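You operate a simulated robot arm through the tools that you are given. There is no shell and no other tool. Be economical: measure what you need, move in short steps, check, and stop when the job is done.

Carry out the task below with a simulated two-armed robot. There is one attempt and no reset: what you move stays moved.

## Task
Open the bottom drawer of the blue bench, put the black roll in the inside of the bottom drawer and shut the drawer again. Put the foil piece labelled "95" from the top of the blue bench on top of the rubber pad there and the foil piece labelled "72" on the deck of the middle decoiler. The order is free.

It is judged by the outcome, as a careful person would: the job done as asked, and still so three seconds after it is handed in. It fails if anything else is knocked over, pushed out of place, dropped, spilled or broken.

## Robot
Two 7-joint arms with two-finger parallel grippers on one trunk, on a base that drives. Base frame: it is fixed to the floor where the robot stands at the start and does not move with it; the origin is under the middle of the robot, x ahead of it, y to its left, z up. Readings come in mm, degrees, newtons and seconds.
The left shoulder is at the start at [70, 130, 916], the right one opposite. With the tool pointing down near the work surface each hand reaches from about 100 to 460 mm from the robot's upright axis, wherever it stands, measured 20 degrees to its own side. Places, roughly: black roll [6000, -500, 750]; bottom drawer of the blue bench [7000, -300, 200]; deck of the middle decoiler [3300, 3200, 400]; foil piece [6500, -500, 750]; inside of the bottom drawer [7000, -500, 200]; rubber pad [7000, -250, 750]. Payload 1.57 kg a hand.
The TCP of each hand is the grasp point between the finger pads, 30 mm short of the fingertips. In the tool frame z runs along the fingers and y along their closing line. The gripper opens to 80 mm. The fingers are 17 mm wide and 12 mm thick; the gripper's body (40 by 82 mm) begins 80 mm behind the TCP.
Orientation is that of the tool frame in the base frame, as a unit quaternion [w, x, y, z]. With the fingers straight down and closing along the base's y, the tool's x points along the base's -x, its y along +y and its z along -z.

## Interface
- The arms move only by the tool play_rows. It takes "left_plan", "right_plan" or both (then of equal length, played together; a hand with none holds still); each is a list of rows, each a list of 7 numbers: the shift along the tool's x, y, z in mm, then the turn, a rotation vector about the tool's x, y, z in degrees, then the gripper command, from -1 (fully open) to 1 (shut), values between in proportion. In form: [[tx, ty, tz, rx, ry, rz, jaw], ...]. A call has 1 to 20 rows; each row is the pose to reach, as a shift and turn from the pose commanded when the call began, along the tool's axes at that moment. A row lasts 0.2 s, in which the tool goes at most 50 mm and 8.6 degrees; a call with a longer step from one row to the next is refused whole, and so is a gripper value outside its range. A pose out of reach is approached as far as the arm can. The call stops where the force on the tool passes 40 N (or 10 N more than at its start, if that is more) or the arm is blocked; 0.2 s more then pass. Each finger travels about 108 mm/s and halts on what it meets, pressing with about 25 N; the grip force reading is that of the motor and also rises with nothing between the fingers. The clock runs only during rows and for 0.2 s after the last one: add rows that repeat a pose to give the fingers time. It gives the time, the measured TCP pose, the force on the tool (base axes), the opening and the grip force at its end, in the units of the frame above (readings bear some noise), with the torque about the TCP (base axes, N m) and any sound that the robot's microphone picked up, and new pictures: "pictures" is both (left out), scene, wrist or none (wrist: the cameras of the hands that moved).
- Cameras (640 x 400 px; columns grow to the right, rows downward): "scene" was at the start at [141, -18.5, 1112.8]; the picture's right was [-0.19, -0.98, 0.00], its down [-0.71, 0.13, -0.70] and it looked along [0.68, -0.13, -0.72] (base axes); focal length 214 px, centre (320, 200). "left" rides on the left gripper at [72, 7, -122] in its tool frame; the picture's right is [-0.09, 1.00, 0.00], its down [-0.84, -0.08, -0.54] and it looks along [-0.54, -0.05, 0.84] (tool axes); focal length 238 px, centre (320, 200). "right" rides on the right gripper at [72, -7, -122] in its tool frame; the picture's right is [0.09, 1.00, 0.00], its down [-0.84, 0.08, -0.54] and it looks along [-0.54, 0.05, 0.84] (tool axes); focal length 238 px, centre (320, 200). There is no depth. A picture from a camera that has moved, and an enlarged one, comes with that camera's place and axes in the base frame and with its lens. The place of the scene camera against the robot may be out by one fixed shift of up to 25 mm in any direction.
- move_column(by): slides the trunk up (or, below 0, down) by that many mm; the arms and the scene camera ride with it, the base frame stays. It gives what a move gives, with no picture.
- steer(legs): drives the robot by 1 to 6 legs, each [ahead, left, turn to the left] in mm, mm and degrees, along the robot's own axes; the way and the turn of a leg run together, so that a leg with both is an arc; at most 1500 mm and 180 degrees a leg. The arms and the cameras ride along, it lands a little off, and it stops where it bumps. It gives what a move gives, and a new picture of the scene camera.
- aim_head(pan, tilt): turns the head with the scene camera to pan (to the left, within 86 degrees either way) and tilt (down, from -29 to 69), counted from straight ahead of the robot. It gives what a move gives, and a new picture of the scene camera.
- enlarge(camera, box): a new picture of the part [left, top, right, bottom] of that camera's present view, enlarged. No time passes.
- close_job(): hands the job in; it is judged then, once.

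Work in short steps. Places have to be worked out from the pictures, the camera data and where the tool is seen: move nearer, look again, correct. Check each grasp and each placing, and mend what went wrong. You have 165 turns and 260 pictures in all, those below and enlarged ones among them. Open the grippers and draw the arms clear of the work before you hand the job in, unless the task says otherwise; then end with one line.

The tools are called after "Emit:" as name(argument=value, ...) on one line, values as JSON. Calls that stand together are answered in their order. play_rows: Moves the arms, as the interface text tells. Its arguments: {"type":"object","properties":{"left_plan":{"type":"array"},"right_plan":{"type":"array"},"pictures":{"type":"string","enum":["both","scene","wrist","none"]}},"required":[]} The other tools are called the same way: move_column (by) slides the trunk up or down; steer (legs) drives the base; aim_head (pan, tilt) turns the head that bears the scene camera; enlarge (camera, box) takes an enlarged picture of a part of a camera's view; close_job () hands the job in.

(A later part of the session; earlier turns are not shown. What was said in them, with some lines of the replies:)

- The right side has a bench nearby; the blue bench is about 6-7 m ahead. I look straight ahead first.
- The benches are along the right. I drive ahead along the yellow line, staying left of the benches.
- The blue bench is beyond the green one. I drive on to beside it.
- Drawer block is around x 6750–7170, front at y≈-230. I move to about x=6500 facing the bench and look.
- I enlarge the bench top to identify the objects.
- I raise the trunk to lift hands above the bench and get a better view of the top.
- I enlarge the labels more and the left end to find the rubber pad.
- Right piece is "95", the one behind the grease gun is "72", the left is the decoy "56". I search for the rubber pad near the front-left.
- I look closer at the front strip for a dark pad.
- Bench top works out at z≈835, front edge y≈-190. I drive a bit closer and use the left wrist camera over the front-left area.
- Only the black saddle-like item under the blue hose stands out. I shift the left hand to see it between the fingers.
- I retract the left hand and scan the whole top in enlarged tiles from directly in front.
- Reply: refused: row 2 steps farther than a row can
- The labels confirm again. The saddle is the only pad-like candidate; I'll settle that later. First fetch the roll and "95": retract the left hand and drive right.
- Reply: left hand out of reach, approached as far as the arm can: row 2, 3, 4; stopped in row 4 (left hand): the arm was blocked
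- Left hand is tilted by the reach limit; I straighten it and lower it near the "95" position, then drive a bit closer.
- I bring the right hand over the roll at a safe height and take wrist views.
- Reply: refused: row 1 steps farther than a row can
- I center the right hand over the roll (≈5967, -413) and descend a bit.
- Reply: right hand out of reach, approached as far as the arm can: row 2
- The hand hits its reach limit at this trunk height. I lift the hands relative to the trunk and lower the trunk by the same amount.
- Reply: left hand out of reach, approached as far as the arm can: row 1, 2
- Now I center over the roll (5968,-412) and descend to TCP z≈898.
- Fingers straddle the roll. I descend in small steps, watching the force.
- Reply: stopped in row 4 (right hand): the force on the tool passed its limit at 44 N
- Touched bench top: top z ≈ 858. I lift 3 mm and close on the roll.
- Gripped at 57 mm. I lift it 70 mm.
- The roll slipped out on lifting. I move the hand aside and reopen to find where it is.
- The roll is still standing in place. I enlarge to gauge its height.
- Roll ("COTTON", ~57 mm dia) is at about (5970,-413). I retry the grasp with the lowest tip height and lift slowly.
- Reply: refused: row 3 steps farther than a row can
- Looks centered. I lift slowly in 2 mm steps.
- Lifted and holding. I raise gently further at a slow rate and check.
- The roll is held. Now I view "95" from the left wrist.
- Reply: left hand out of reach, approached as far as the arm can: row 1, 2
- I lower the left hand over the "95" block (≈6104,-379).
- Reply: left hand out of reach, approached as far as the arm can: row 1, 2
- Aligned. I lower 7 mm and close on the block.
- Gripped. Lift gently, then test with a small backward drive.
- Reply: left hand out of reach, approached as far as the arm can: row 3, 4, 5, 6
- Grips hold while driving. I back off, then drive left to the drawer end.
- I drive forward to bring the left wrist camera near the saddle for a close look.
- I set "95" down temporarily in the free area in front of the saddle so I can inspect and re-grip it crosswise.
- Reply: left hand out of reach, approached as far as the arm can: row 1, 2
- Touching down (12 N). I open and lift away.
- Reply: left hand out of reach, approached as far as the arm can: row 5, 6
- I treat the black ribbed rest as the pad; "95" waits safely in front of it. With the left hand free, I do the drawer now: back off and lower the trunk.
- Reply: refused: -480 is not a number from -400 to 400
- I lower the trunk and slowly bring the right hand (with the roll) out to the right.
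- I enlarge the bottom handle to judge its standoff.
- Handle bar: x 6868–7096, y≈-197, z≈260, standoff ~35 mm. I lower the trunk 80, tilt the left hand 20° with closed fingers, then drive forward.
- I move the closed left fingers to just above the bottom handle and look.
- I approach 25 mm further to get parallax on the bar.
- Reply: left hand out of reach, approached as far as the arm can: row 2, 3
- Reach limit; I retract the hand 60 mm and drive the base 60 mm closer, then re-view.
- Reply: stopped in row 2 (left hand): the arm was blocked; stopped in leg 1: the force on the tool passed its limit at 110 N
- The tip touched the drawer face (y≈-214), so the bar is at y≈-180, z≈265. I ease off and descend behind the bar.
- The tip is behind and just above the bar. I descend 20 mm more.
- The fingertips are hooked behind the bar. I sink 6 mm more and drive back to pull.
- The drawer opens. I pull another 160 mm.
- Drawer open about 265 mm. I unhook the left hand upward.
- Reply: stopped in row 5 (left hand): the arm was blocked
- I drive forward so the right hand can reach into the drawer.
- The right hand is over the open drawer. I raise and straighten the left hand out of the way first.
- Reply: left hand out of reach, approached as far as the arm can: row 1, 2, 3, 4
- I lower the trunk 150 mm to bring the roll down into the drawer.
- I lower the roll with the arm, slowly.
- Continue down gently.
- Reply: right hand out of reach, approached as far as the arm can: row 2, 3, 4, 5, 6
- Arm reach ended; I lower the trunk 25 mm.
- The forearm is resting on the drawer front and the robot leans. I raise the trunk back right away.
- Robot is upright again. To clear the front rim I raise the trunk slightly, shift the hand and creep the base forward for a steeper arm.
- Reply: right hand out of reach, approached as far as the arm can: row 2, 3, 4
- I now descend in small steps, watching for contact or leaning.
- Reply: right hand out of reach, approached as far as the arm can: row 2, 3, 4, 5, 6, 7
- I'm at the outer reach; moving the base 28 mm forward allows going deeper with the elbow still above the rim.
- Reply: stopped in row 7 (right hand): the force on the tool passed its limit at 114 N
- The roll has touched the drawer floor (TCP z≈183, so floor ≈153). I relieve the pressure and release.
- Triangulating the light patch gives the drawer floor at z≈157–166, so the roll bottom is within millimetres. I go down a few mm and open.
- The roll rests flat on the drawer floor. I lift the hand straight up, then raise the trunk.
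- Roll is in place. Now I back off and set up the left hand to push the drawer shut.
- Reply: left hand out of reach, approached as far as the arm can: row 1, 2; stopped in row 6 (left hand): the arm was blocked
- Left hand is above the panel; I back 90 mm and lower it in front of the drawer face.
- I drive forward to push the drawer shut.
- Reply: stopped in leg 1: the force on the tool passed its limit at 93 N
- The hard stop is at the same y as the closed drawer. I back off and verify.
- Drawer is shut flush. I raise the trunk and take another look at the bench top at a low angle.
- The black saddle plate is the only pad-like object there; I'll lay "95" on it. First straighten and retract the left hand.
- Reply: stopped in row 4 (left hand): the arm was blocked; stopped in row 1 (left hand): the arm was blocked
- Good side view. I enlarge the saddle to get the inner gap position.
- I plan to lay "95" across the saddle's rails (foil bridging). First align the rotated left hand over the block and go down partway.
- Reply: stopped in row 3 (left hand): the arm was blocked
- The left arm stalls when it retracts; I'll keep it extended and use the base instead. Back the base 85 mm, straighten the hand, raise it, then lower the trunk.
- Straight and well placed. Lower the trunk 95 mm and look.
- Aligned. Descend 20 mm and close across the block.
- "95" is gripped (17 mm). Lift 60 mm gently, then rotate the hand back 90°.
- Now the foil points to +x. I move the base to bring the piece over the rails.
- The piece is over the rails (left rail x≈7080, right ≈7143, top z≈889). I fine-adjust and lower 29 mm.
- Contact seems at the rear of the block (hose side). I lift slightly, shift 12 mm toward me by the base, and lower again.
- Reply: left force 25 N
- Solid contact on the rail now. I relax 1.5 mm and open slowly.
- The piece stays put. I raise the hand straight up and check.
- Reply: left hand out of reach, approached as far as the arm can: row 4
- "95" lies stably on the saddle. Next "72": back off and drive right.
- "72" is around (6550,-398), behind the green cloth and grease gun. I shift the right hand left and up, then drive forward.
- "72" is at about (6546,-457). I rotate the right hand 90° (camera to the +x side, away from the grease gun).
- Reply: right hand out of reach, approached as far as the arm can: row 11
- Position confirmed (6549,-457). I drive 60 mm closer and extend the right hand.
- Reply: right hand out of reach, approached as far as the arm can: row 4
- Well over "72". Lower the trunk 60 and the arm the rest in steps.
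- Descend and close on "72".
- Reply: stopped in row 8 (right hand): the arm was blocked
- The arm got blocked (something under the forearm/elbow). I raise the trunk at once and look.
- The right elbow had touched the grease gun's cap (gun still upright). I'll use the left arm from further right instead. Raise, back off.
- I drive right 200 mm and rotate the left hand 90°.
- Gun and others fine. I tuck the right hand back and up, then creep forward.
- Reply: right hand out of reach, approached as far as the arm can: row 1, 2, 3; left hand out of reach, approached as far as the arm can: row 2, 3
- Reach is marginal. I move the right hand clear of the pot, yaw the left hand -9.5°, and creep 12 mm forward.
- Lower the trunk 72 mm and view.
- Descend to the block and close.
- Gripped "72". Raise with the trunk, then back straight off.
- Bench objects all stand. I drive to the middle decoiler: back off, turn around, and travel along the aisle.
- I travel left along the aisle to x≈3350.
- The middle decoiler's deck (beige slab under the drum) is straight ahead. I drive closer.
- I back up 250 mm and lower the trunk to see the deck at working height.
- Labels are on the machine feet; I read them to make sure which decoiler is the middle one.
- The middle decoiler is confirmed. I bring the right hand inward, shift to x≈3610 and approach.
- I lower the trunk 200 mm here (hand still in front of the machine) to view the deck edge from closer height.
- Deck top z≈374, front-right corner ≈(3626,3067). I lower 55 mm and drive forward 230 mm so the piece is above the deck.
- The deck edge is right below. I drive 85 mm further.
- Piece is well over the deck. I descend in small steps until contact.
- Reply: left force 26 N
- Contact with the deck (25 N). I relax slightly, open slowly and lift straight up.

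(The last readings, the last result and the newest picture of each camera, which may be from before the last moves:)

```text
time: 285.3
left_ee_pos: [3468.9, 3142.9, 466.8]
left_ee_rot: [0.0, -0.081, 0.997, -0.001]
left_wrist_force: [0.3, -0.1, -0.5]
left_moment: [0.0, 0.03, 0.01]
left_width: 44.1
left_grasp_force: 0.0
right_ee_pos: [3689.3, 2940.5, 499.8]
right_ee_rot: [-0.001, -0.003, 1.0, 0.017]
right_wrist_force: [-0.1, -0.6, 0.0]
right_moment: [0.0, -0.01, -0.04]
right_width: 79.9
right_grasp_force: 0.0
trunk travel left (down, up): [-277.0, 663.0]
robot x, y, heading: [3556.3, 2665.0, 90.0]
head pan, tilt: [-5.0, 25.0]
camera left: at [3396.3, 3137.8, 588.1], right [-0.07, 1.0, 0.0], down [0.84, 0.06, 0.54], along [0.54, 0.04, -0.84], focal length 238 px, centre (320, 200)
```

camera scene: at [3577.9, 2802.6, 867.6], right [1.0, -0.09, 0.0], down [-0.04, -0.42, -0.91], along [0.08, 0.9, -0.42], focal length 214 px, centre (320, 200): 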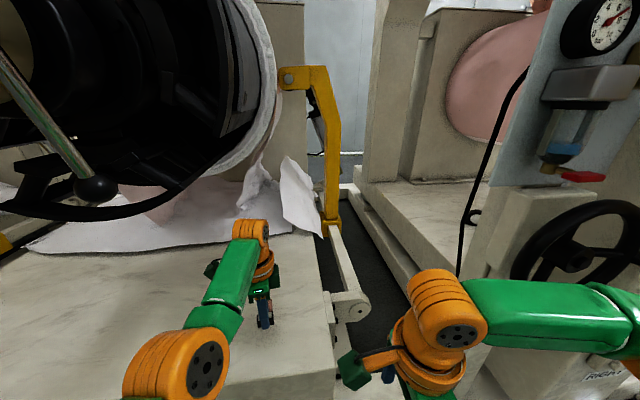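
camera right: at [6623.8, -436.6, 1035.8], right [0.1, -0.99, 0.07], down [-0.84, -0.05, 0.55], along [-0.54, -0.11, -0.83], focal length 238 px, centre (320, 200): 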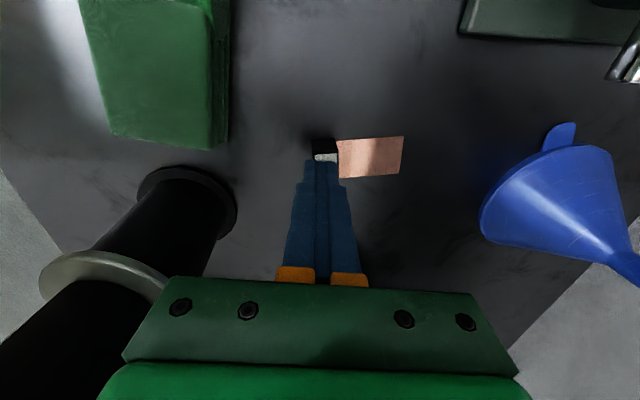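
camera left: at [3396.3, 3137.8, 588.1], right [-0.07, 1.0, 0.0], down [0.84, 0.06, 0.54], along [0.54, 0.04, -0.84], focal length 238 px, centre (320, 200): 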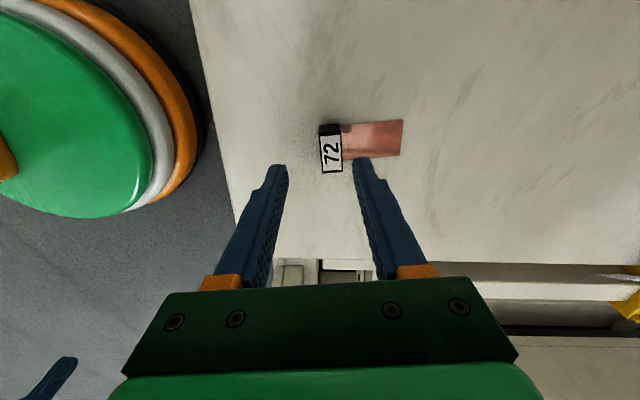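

"72" lies flat on the deck. I back away and take a final check view.

Emit:
steer(legs=[[-450, 0, 0]])

Emit:
enlarge(camera="scene", box=[120, 160, 400, 330])

```text
time: 288.0
left_ee_pos: [3467.9, 2697.8, 466.3]
left_ee_rot: [0.001, -0.083, 0.997, -0.001]
left_wrist_force: [0.0, -0.3, 0.1]
left_moment: [0.03, 0.02, -0.01]
left_width: 44.0
left_grasp_force: 0.1
right_ee_pos: [3692.1, 2497.4, 498.7]
right_ee_rot: [-0.001, -0.004, 1.0, 0.016]
right_wrist_force: [0.1, 0.5, -0.2]
right_moment: [0.0, 0.02, -0.02]
right_width: 79.9
right_grasp_force: 0.0
trunk travel left (down, up): [-277.0, 663.0]
robot x, y, heading: [3561.8, 2216.5, 90.6]
head pan, tilt: [-5.0, 25.0]
camera scene: at [3578.9, 2357.6, 867.7], right [1.0, -0.08, 0.0], down [-0.03, -0.42, -0.91], along [0.07, 0.9, -0.42], focal length 214 px, centre (320, 200)
```

scene: 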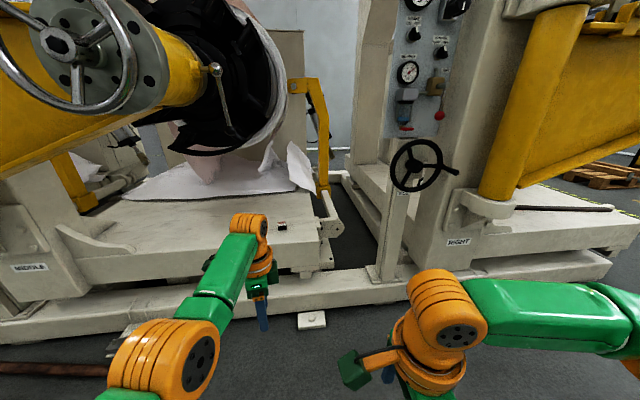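

```text
2.29 times, centred on (260, 245) of scene
camera zoom: at [3578.9, 2357.6, 867.7], right [1.0, -0.08, 0.0], down [-0.03, -0.42, -0.91], along [0.07, 0.9, -0.42], focal length 490 px, centre (457, 97)
```

zoom: 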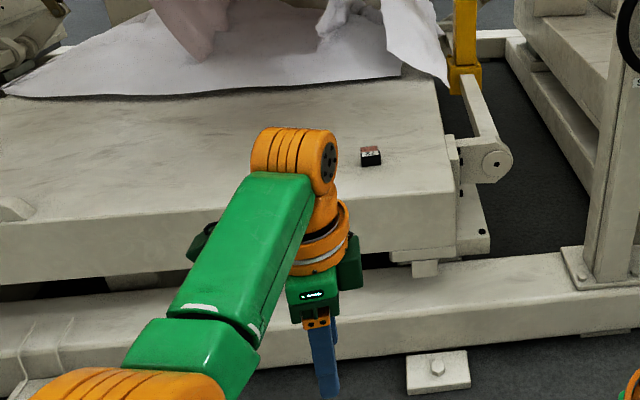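

The "72" piece rests on the middle deck. I open the left gripper fully before handing in.

Emit:
play_rows(left_plan=[[0, 0, 0, 0, 0, 0, -1], [0, 0, 0, 0, 0, 0, -1]], pictures="none")

Emit:
close_job()

```text
time: 288.6
left_ee_pos: [3467.4, 2697.9, 465.6]
left_ee_rot: [0.001, -0.084, 0.996, -0.001]
left_wrist_force: [0.5, 0.0, 0.9]
left_moment: [-0.01, 0.03, 0.0]
left_width: 79.9
left_grasp_force: 0.2
right_ee_pos: [3690.3, 2496.2, 498.7]
right_ee_rot: [-0.001, -0.006, 1.0, 0.017]
right_wrist_force: [-0.8, -0.1, 1.1]
right_moment: [0.01, 0.03, 0.02]
right_width: 80.1
right_grasp_force: 0.0
trunk travel left (down, up): [-277.0, 663.0]
robot x, y, heading: [3559.9, 2217.2, 90.1]
head pan, tilt: [-5.0, 25.0]
```

```text
The job is handed in.
```

The job is handed in: the black roll is in the bottom drawer and the drawer is shut, and "72" is on the deck of the middle decoiler. "95" is on what I took to be the rubber pad, the black ribbed rest under the blue hose; I saw nothing else on the bench that looked like a pad, so that identification is uncertain. During the "72" pick my right elbow touched the grease gun's cap (it stayed upright).
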